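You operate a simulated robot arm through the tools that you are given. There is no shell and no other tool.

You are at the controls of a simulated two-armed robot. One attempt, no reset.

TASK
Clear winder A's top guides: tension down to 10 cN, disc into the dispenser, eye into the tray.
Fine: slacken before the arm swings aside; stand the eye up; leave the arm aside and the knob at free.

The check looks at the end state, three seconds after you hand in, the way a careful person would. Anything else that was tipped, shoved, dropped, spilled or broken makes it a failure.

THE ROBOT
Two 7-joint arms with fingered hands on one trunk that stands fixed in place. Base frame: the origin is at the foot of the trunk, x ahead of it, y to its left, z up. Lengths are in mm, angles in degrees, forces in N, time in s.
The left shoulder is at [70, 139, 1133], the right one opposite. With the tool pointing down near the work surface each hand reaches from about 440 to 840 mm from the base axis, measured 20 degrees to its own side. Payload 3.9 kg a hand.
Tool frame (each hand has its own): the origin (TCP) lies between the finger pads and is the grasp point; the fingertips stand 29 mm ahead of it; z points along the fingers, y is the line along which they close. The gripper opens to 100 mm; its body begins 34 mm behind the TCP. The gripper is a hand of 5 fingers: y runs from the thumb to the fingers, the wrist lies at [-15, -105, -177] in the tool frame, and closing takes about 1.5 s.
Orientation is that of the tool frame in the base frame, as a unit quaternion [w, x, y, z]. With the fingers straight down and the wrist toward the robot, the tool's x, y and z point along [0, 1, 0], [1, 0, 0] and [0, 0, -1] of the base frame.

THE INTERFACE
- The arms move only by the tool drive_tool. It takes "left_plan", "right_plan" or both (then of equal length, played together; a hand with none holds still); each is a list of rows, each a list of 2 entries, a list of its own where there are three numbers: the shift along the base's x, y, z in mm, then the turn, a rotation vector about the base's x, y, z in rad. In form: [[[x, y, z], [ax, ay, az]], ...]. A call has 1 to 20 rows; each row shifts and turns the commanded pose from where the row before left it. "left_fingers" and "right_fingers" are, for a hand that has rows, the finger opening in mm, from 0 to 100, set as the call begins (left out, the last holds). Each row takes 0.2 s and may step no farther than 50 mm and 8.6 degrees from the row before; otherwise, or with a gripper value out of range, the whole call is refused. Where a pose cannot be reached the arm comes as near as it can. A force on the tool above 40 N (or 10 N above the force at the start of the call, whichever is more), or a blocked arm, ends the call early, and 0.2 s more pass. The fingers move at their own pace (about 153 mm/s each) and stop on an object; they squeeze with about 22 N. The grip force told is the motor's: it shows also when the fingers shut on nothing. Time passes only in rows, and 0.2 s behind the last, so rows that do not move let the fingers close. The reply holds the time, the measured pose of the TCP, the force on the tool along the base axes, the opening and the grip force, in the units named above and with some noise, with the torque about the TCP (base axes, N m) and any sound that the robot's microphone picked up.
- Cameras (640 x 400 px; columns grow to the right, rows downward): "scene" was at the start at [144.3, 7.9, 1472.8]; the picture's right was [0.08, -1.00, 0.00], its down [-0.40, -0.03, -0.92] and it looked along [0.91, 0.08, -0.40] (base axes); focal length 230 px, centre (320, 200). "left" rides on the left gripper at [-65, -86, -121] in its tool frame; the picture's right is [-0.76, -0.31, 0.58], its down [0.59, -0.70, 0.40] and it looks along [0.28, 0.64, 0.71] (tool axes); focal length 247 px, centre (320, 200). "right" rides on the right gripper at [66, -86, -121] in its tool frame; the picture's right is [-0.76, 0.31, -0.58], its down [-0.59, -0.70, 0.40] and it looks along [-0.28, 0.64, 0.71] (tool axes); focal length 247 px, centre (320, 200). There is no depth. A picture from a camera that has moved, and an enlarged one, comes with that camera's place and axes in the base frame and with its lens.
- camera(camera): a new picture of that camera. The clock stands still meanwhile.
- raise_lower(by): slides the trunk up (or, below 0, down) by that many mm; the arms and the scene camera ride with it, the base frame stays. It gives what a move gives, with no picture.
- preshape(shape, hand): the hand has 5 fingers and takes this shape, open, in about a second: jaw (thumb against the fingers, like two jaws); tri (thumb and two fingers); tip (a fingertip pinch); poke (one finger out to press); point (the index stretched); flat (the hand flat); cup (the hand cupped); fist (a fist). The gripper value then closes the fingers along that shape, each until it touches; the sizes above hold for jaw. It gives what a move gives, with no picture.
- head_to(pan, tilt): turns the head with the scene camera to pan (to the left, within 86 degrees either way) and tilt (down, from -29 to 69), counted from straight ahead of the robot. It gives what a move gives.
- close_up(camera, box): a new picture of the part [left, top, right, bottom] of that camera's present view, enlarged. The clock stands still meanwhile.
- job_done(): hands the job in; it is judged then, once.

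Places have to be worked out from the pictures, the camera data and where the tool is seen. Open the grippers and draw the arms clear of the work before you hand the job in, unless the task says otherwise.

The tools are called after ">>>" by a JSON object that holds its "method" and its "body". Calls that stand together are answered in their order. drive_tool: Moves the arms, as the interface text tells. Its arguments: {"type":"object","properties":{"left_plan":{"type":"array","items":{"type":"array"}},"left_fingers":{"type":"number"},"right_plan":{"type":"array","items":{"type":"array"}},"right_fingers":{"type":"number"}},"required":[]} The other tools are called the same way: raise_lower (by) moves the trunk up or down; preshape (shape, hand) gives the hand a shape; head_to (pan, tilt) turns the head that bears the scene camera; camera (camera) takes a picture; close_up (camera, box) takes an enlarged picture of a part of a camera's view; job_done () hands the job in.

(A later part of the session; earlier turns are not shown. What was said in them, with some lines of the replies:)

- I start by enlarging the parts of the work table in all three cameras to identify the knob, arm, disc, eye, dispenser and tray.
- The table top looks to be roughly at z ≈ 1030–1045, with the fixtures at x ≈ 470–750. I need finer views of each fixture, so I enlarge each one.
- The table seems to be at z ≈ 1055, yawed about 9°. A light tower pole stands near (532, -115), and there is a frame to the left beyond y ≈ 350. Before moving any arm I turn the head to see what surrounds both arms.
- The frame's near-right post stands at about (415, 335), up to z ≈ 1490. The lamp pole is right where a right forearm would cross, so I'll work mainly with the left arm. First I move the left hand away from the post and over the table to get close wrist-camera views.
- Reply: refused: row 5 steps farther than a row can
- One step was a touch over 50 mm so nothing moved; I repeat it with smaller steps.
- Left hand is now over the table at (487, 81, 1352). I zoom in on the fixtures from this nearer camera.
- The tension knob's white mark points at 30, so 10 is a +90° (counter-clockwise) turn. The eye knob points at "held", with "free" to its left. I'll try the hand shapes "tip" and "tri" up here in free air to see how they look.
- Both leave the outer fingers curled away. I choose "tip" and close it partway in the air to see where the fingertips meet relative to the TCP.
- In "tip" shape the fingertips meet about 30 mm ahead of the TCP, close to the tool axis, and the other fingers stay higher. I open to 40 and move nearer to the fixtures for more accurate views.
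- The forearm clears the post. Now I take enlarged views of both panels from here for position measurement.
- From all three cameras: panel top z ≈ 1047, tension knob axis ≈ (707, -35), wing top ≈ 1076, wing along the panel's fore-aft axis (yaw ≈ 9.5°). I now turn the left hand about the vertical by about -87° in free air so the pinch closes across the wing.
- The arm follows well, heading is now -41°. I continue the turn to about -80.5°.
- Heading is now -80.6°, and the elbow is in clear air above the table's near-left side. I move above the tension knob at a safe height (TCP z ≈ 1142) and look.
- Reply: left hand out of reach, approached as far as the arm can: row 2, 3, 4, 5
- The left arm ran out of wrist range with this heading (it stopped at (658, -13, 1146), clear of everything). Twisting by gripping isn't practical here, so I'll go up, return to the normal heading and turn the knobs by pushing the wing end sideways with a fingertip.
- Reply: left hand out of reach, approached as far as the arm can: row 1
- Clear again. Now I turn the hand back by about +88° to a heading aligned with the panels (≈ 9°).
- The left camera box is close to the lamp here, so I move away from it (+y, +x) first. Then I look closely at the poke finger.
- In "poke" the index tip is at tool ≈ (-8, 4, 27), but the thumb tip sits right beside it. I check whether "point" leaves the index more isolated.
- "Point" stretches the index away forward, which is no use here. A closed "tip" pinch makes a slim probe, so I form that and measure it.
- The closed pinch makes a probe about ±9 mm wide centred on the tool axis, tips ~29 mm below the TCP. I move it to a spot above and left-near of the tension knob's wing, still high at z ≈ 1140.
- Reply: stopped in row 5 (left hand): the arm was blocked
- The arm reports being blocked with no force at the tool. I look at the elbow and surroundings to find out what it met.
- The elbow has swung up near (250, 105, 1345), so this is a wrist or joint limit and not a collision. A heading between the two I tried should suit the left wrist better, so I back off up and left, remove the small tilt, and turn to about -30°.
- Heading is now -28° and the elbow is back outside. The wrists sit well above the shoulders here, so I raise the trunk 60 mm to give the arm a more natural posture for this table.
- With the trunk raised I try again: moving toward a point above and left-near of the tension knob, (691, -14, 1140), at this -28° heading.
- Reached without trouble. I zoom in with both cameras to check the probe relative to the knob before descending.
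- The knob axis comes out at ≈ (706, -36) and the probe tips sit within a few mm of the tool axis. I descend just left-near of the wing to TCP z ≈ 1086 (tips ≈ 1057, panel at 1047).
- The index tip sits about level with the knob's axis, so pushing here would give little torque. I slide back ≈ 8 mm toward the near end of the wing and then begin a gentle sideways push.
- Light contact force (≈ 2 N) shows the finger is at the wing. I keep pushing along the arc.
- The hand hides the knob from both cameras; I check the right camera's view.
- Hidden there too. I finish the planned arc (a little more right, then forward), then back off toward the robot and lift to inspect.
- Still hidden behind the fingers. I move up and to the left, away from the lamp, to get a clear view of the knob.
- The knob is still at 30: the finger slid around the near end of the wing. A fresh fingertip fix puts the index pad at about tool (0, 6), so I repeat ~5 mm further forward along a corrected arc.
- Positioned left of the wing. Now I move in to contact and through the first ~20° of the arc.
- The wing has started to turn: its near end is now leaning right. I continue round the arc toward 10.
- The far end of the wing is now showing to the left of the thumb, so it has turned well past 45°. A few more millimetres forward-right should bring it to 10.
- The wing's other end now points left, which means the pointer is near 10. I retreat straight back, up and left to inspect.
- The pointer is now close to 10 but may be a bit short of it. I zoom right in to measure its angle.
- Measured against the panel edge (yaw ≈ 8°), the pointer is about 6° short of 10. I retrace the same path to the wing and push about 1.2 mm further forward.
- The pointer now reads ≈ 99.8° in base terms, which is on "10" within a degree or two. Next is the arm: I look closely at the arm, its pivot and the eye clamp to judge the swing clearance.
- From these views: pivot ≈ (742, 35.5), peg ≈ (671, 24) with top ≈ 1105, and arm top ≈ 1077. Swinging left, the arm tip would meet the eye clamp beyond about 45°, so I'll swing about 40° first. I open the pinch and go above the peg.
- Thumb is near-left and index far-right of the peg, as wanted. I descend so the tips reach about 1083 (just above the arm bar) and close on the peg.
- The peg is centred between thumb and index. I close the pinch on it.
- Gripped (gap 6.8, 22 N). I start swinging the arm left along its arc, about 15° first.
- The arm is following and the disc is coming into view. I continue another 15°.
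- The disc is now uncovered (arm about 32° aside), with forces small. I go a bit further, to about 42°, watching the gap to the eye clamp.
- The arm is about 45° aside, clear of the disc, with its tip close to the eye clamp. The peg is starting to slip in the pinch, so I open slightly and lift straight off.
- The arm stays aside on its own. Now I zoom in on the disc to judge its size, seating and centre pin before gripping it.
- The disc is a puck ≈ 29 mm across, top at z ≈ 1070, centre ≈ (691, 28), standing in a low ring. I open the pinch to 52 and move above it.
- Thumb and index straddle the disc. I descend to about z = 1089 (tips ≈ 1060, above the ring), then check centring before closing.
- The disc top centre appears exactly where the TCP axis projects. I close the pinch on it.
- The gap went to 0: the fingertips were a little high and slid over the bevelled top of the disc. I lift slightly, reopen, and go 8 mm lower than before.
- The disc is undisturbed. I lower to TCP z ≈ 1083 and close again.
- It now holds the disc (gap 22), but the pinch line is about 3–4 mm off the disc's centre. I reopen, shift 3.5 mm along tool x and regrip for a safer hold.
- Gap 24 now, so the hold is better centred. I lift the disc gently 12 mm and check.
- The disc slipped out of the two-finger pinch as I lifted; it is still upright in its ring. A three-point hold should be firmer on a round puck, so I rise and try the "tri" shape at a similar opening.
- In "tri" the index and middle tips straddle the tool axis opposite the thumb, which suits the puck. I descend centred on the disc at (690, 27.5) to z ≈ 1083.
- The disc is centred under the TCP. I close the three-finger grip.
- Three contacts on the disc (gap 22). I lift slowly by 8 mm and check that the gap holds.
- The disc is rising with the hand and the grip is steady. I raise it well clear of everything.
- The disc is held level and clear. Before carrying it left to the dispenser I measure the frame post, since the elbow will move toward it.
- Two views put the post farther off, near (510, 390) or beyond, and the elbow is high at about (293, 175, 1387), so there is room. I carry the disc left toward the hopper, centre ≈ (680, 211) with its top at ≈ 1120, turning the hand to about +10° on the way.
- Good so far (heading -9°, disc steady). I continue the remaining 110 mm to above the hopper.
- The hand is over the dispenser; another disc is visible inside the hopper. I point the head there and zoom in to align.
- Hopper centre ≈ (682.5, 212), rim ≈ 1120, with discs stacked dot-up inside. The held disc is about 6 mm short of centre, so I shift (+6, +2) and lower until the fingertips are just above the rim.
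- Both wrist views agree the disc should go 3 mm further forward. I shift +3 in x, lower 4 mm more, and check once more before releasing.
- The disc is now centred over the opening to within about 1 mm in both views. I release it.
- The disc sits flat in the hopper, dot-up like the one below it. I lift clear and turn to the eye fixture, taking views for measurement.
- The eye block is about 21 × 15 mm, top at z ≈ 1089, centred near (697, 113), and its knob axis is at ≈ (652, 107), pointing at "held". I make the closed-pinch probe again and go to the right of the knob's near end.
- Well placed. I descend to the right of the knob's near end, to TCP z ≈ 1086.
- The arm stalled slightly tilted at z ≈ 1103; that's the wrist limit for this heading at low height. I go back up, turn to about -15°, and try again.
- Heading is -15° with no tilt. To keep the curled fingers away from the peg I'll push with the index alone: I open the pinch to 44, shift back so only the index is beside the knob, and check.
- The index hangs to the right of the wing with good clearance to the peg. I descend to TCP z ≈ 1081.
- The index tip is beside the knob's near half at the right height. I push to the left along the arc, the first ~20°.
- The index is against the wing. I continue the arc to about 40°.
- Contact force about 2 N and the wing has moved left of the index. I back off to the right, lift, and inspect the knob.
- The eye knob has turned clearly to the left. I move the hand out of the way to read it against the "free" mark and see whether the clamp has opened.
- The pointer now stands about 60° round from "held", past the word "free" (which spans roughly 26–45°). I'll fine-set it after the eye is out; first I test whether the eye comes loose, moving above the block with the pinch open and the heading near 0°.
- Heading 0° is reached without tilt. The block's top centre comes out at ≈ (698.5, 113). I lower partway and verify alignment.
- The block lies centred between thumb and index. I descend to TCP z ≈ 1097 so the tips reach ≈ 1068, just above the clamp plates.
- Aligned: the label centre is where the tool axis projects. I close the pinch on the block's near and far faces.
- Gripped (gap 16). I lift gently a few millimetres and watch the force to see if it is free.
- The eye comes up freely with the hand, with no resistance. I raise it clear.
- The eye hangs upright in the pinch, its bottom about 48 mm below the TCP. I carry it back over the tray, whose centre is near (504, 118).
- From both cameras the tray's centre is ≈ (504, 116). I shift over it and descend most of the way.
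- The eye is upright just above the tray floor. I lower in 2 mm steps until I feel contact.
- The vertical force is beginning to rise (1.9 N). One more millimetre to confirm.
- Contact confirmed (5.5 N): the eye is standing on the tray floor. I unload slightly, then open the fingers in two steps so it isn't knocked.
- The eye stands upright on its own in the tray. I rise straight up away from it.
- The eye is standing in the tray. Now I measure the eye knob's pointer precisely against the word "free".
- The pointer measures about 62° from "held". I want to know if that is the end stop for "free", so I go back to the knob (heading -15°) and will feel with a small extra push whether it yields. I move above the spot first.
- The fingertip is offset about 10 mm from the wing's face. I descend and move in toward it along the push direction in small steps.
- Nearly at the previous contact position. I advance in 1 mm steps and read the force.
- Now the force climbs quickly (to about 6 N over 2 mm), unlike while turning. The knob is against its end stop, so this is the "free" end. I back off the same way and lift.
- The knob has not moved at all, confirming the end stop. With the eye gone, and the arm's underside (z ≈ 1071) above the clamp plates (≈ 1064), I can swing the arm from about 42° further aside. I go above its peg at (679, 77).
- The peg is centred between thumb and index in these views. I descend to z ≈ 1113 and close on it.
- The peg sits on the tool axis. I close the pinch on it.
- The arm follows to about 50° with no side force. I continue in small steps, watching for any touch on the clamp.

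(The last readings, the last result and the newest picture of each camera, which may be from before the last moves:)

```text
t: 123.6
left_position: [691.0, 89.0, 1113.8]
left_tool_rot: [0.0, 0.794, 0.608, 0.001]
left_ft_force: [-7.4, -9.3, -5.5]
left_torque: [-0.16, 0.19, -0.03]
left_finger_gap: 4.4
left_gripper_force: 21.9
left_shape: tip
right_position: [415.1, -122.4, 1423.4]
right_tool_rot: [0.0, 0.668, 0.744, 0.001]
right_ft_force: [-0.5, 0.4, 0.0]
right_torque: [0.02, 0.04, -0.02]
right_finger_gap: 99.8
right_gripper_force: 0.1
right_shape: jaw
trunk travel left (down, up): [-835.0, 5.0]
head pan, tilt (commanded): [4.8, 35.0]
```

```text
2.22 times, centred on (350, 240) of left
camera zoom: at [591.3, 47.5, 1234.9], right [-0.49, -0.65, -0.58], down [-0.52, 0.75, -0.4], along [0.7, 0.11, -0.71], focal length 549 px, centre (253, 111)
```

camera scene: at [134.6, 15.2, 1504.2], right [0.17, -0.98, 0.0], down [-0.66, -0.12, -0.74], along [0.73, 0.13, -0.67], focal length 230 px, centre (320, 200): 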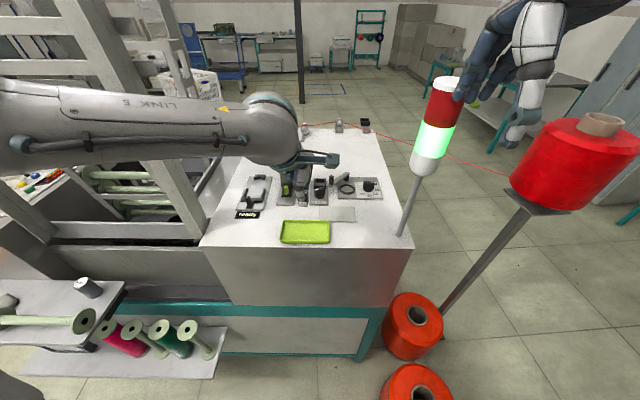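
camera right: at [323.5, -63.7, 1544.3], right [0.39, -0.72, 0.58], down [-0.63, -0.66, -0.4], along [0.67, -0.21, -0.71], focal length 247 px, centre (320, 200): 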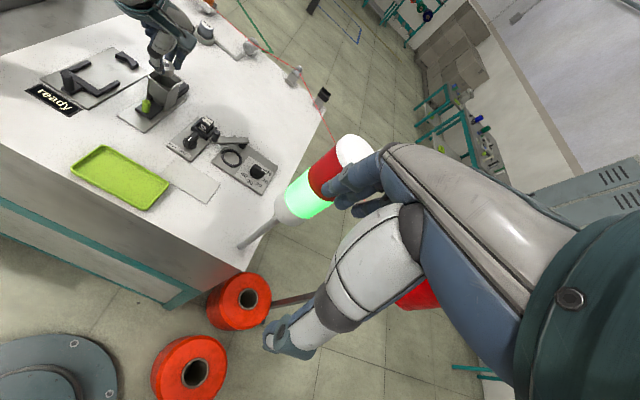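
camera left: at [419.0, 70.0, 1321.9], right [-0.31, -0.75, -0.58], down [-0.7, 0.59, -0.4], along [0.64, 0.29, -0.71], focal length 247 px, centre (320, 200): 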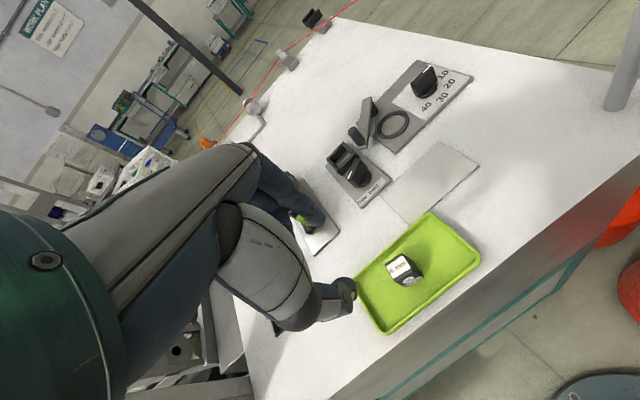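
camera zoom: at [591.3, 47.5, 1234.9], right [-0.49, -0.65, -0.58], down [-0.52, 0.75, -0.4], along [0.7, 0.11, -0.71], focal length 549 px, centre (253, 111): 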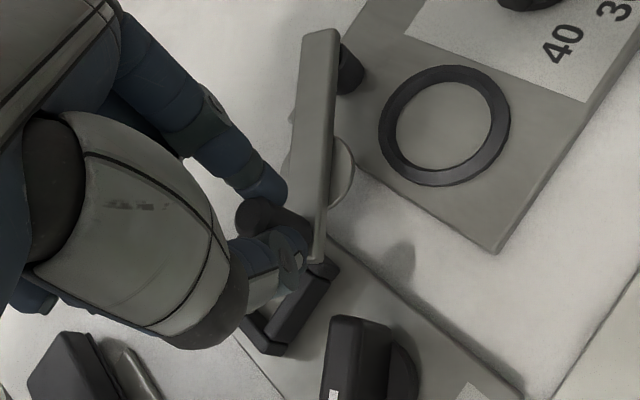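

Resistance jumps to about 12 N at ≈ 55°: that's the end of the arm's swing. I ease back a little to take the load off, then release and lift away.

>>> {"method": "drive_tool", "body": {"left_plan": [[[-1.4, -1.5, 0], [0, 0, 0]], [[-0.6, -0.7, 0], [0, 0, 0]], [[0, 0, 0], [0, 0, 0]]]}}

>>> {"method": "drive_tool", "body": {"left_plan": [[[0, 0, 0], [0, 0, 0]], [[0, 0, 0], [0, 0, 0]], [[0, 0, 12], [0, 0, 0]], [[0, 0, 20], [0, 0, 0]], [[0, 0, 30], [0, 0, 0]], [[0, 0, 0], [0, 0, 0]]], "left_fingers": 30}}

>>> {"method": "close_up", "body": {"camera": "scene", "box": [260, 180, 380, 260]}}

>>> {"method": "close_up", "body": {"camera": "right", "box": [160, 100, 280, 200]}}

```text
t: 124.4
left_position: [691.2, 88.1, 1114.5]
left_tool_rot: [0.001, 0.793, 0.609, 0.003]
left_ft_force: [-3.8, -6.9, -6.3]
left_torque: [-0.14, 0.13, -0.05]
left_finger_gap: 4.4
left_gripper_force: 21.9
left_shape: tip
right_position: [416.4, -120.1, 1423.1]
right_tool_rot: [-0.001, 0.667, 0.745, 0.0]
right_ft_force: [0.1, -0.4, 0.9]
right_torque: [-0.03, -0.01, -0.02]
right_finger_gap: 99.9
right_gripper_force: 0.2
right_shape: jaw
trunk travel left (down, up): [-835.0, 5.0]
head pan, tilt (commanded): [4.8, 35.0]
```

```text
t: 125.8
left_position: [691.1, 90.0, 1176.0]
left_tool_rot: [0.0, 0.793, 0.609, 0.002]
left_ft_force: [0.5, 0.9, -0.6]
left_torque: [0.01, 0.04, 0.0]
left_finger_gap: 29.7
left_gripper_force: 0.0
left_shape: tip
right_position: [416.6, -119.7, 1423.0]
right_tool_rot: [0.0, 0.667, 0.745, 0.0]
right_ft_force: [0.8, -0.1, 0.0]
right_torque: [0.0, 0.02, -0.03]
right_finger_gap: 99.7
right_gripper_force: 0.1
right_shape: jaw
trunk travel left (down, up): [-835.0, 5.0]
head pan, tilt (commanded): [4.8, 35.0]
```

```text
5.00 times, centred on (320, 220) of scene
camera zoom: at [140.3, 7.3, 1514.6], right [0.08, -1.0, 0.0], down [-0.57, -0.05, -0.82], along [0.82, 0.07, -0.57], focal length 1152 px, centre (320, 100)
```

zoom: 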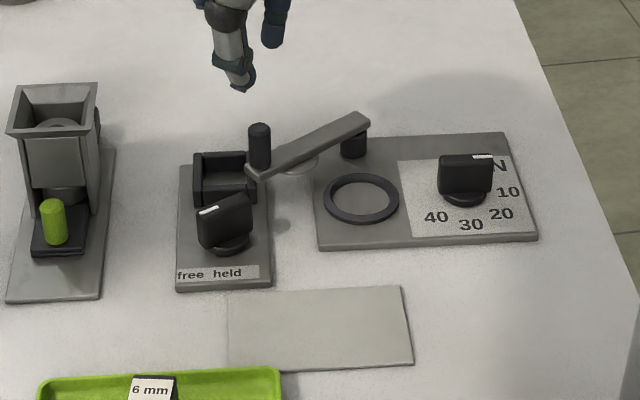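

```text
4.00 times, centred on (220, 150) of right
camera zoom: at [323.9, -63.7, 1544.3], right [0.39, -0.72, 0.58], down [-0.63, -0.66, -0.4], along [0.67, -0.21, -0.71], focal length 988 px, centre (720, 400)
```

zoom: 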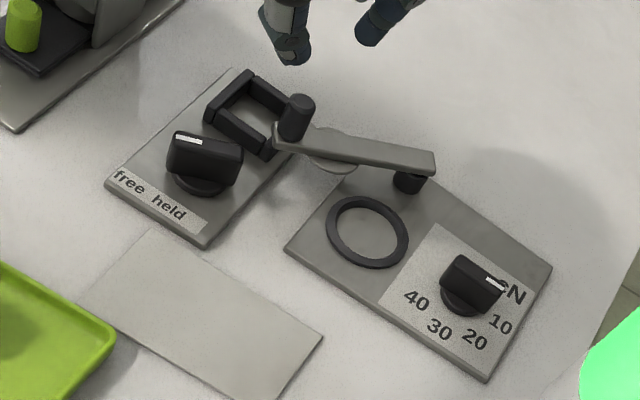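

Arm aside, knob at free, disc in the hopper and eye in the tray. I double-check the tension pointer and the standing eye closely before withdrawing.

>>> {"method": "close_up", "body": {"camera": "scene", "box": [335, 205, 370, 235]}}

>>> {"method": "close_up", "body": {"camera": "right", "box": [255, 150, 300, 190]}}

>>> {"method": "close_up", "body": {"camera": "right", "box": [60, 120, 190, 230]}}

>>> {"method": "close_up", "body": {"camera": "scene", "box": [255, 190, 290, 235]}}

```text
13.33 times, centred on (352, 220) of scene
camera zoom: at [140.3, 7.3, 1514.6], right [0.08, -1.0, 0.0], down [-0.57, -0.05, -0.82], along [0.82, 0.07, -0.57], focal length 3071 px, centre (-113, -67)
```

zoom: 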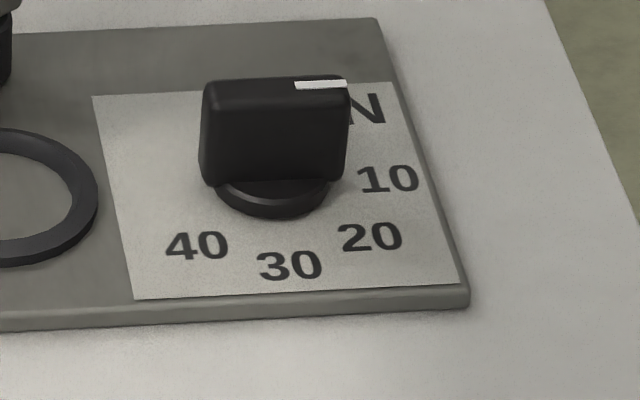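

```text
10.00 times, centred on (278, 170) of right
camera zoom: at [323.9, -63.7, 1544.3], right [0.39, -0.72, 0.58], down [-0.63, -0.66, -0.4], along [0.67, -0.21, -0.71], focal length 2470 px, centre (745, 500)
```

zoom: 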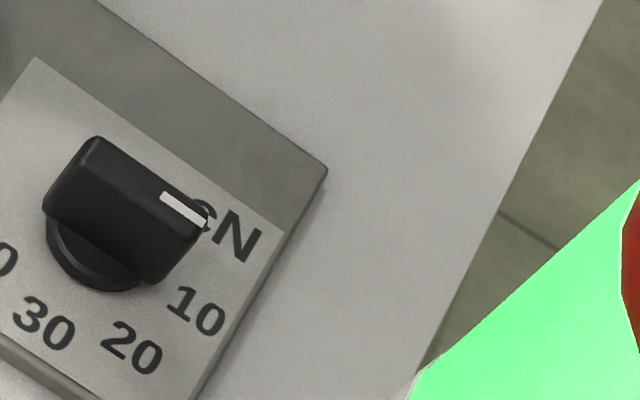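

```text
3.64 times, centred on (125, 175) of right
camera zoom: at [323.9, -63.7, 1544.3], right [0.39, -0.72, 0.58], down [-0.63, -0.66, -0.4], along [0.67, -0.21, -0.71], focal length 898 px, centre (1029, 291)
```

zoom: 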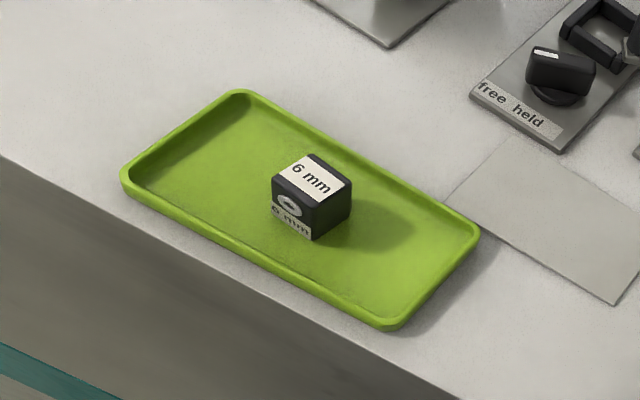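

```text
8.89 times, centred on (272, 212) of scene
camera zoom: at [140.3, 7.3, 1514.6], right [0.08, -1.0, 0.0], down [-0.57, -0.05, -0.82], along [0.82, 0.07, -0.57], focal length 2048 px, centre (742, 89)
```

zoom: 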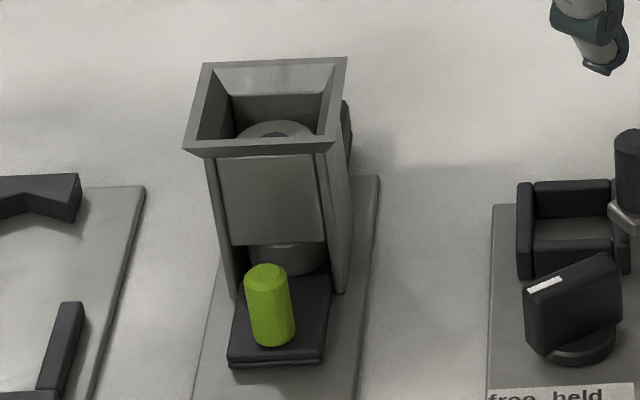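

The pointer is 90.5° from "30", i.e. right on 10; the eye stands; the disc lies in the hopper. I withdraw the left arm up and back toward its starting place.

>>> {"method": "drive_tool", "body": {"left_plan": [[[0, 8, 45], [0, 0, 0]], [[-10, 12, 45], [0, 0, 0]], [[-35, 20, 25], [0, 0, 0]], [[-38, 20, 20], [0, 0, 0.05]], [[-38, 20, 20], [0, 0, 0.08]], [[-38, 20, 20], [0, 0, 0.08]], [[-38, 15, 20], [0, 0, 0.08]], [[-38, 15, 20], [0, 0, 0.08]], [[0, 0, 0], [0, 0, 0]]]}}

>>> {"method": "camera", "body": {"camera": "scene"}}

```text
t: 127.8
left_position: [454.9, 220.5, 1390.2]
left_tool_rot: [0.001, 0.667, 0.745, 0.002]
left_ft_force: [-0.3, -0.2, 0.3]
left_torque: [0.03, 0.02, 0.0]
left_finger_gap: 30.0
left_gripper_force: 0.0
left_shape: tip
right_position: [417.5, -118.2, 1421.7]
right_tool_rot: [-0.001, 0.667, 0.745, 0.001]
right_ft_force: [-0.3, -0.2, -0.1]
right_torque: [0.0, 0.01, -0.03]
right_finger_gap: 99.8
right_gripper_force: 0.0
right_shape: jaw
trunk travel left (down, up): [-835.0, 5.0]
head pan, tilt (commanded): [4.8, 35.0]
```

```text
taken
camera scene: at [140.8, 8.1, 1514.6], right [0.08, -1.0, 0.0], down [-0.57, -0.05, -0.82], along [0.82, 0.07, -0.57], focal length 230 px, centre (320, 200)
```

scene: 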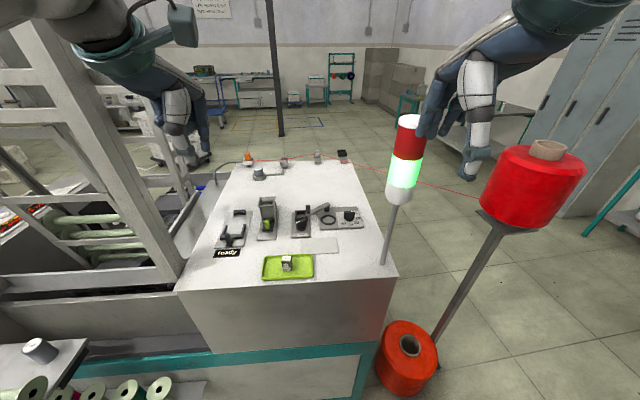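

The left arm is back near its start with heading 6°. I move it a little further back, open the hand, and take a last overall look at the table.

>>> {"method": "drive_tool", "body": {"left_plan": [[[-30, 15, 20], [0, 0, 0]], [[-30, 15, 20], [0, 0, 0]], [[0, 0, 0], [0, 0, 0]], [[0, 0, 0], [0, 0, 0]]], "left_fingers": 100}}

>>> {"method": "close_up", "body": {"camera": "scene", "box": [190, 140, 410, 290]}}

>>> {"method": "close_up", "body": {"camera": "right", "box": [0, 0, 340, 230]}}

```text
t: 128.8
left_position: [395.5, 249.3, 1429.3]
left_tool_rot: [0.001, 0.668, 0.744, 0.003]
left_ft_force: [0.2, -0.1, 0.1]
left_torque: [-0.05, 0.02, 0.0]
left_finger_gap: 100.0
left_gripper_force: 0.0
left_shape: tip
right_position: [416.4, -118.9, 1423.4]
right_tool_rot: [-0.001, 0.667, 0.745, 0.0]
right_ft_force: [-0.7, -0.1, 0.1]
right_torque: [-0.02, -0.01, 0.04]
right_finger_gap: 99.6
right_gripper_force: 0.2
right_shape: jaw
trunk travel left (down, up): [-835.0, 5.0]
head pan, tilt (commanded): [4.8, 35.0]
```

```text
2.67 times, centred on (300, 215) of scene
camera zoom: at [139.5, 8.1, 1514.7], right [0.08, -1.0, 0.0], down [-0.57, -0.05, -0.82], along [0.82, 0.07, -0.57], focal length 614 px, centre (373, 160)
```

zoom: 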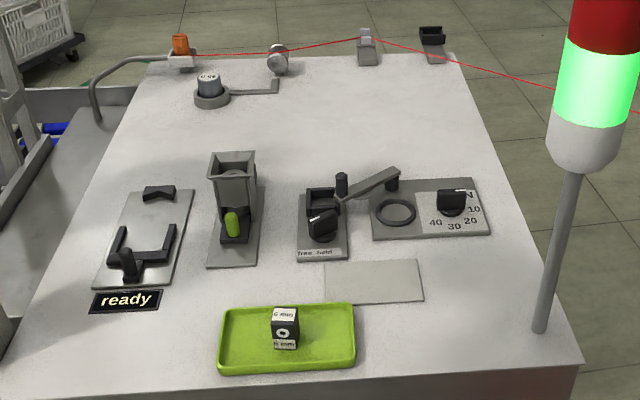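

```text
1.74 times, centred on (170, 115) of right
camera zoom: at [323.1, -62.9, 1544.5], right [0.39, -0.72, 0.58], down [-0.63, -0.66, -0.4], along [0.67, -0.21, -0.71], focal length 430 px, centre (581, 348)
```

zoom: 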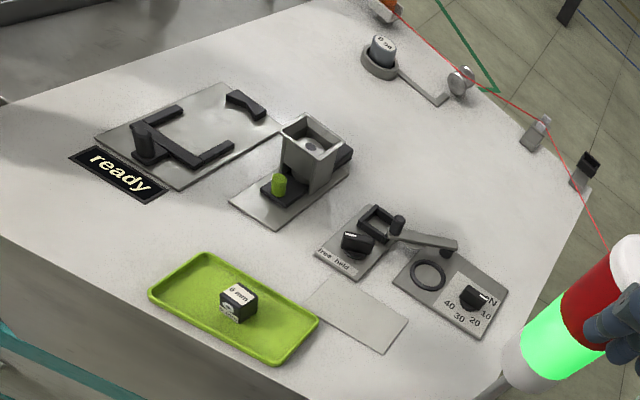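

Tension pointer on 10, arm aside, disc in the dispenser, eye standing in the tray, knob at its free stop. Nothing else is disturbed and both hands are open and clear, so I hand the job in.

>>> {"method": "job_done", "body": {}}

```text
The job is handed in.
```

I cleared winder A's top guides and handed the job in. I haven't had the result of the check back.

| Item | State at hand-in |
|---|---|
| Tension | The pointer is on 10 cN, within about a degree. I slackened it before the arm moved. |
| Arm | It is swung aside about 55°, to where it stopped moving. Its end sits over the edge of the eye clamp, and it stayed put when I let go. |
| Disc | It lies flat in the dispenser, dot up like the one below it. |
| Eye | It stands upright in about the middle of the tray. |
| Eye knob | It is against its end stop on the free side, about 60° round from "held". The pointer ends a little past the word "free". |

The eye knob is the least certain part. The eye lifted out without resistance at that setting, so I took the end stop as "free" and did not turn it back to line up with the word.

The first finger push slid past the tension knob without turning it, and two early grips on the disc failed before the third held. Neither the knob's panel nor the disc was disturbed. The last views show the rest of the table as it was, and both hands are open and clear of the work. The trunk is still 60 mm higher than at the start.
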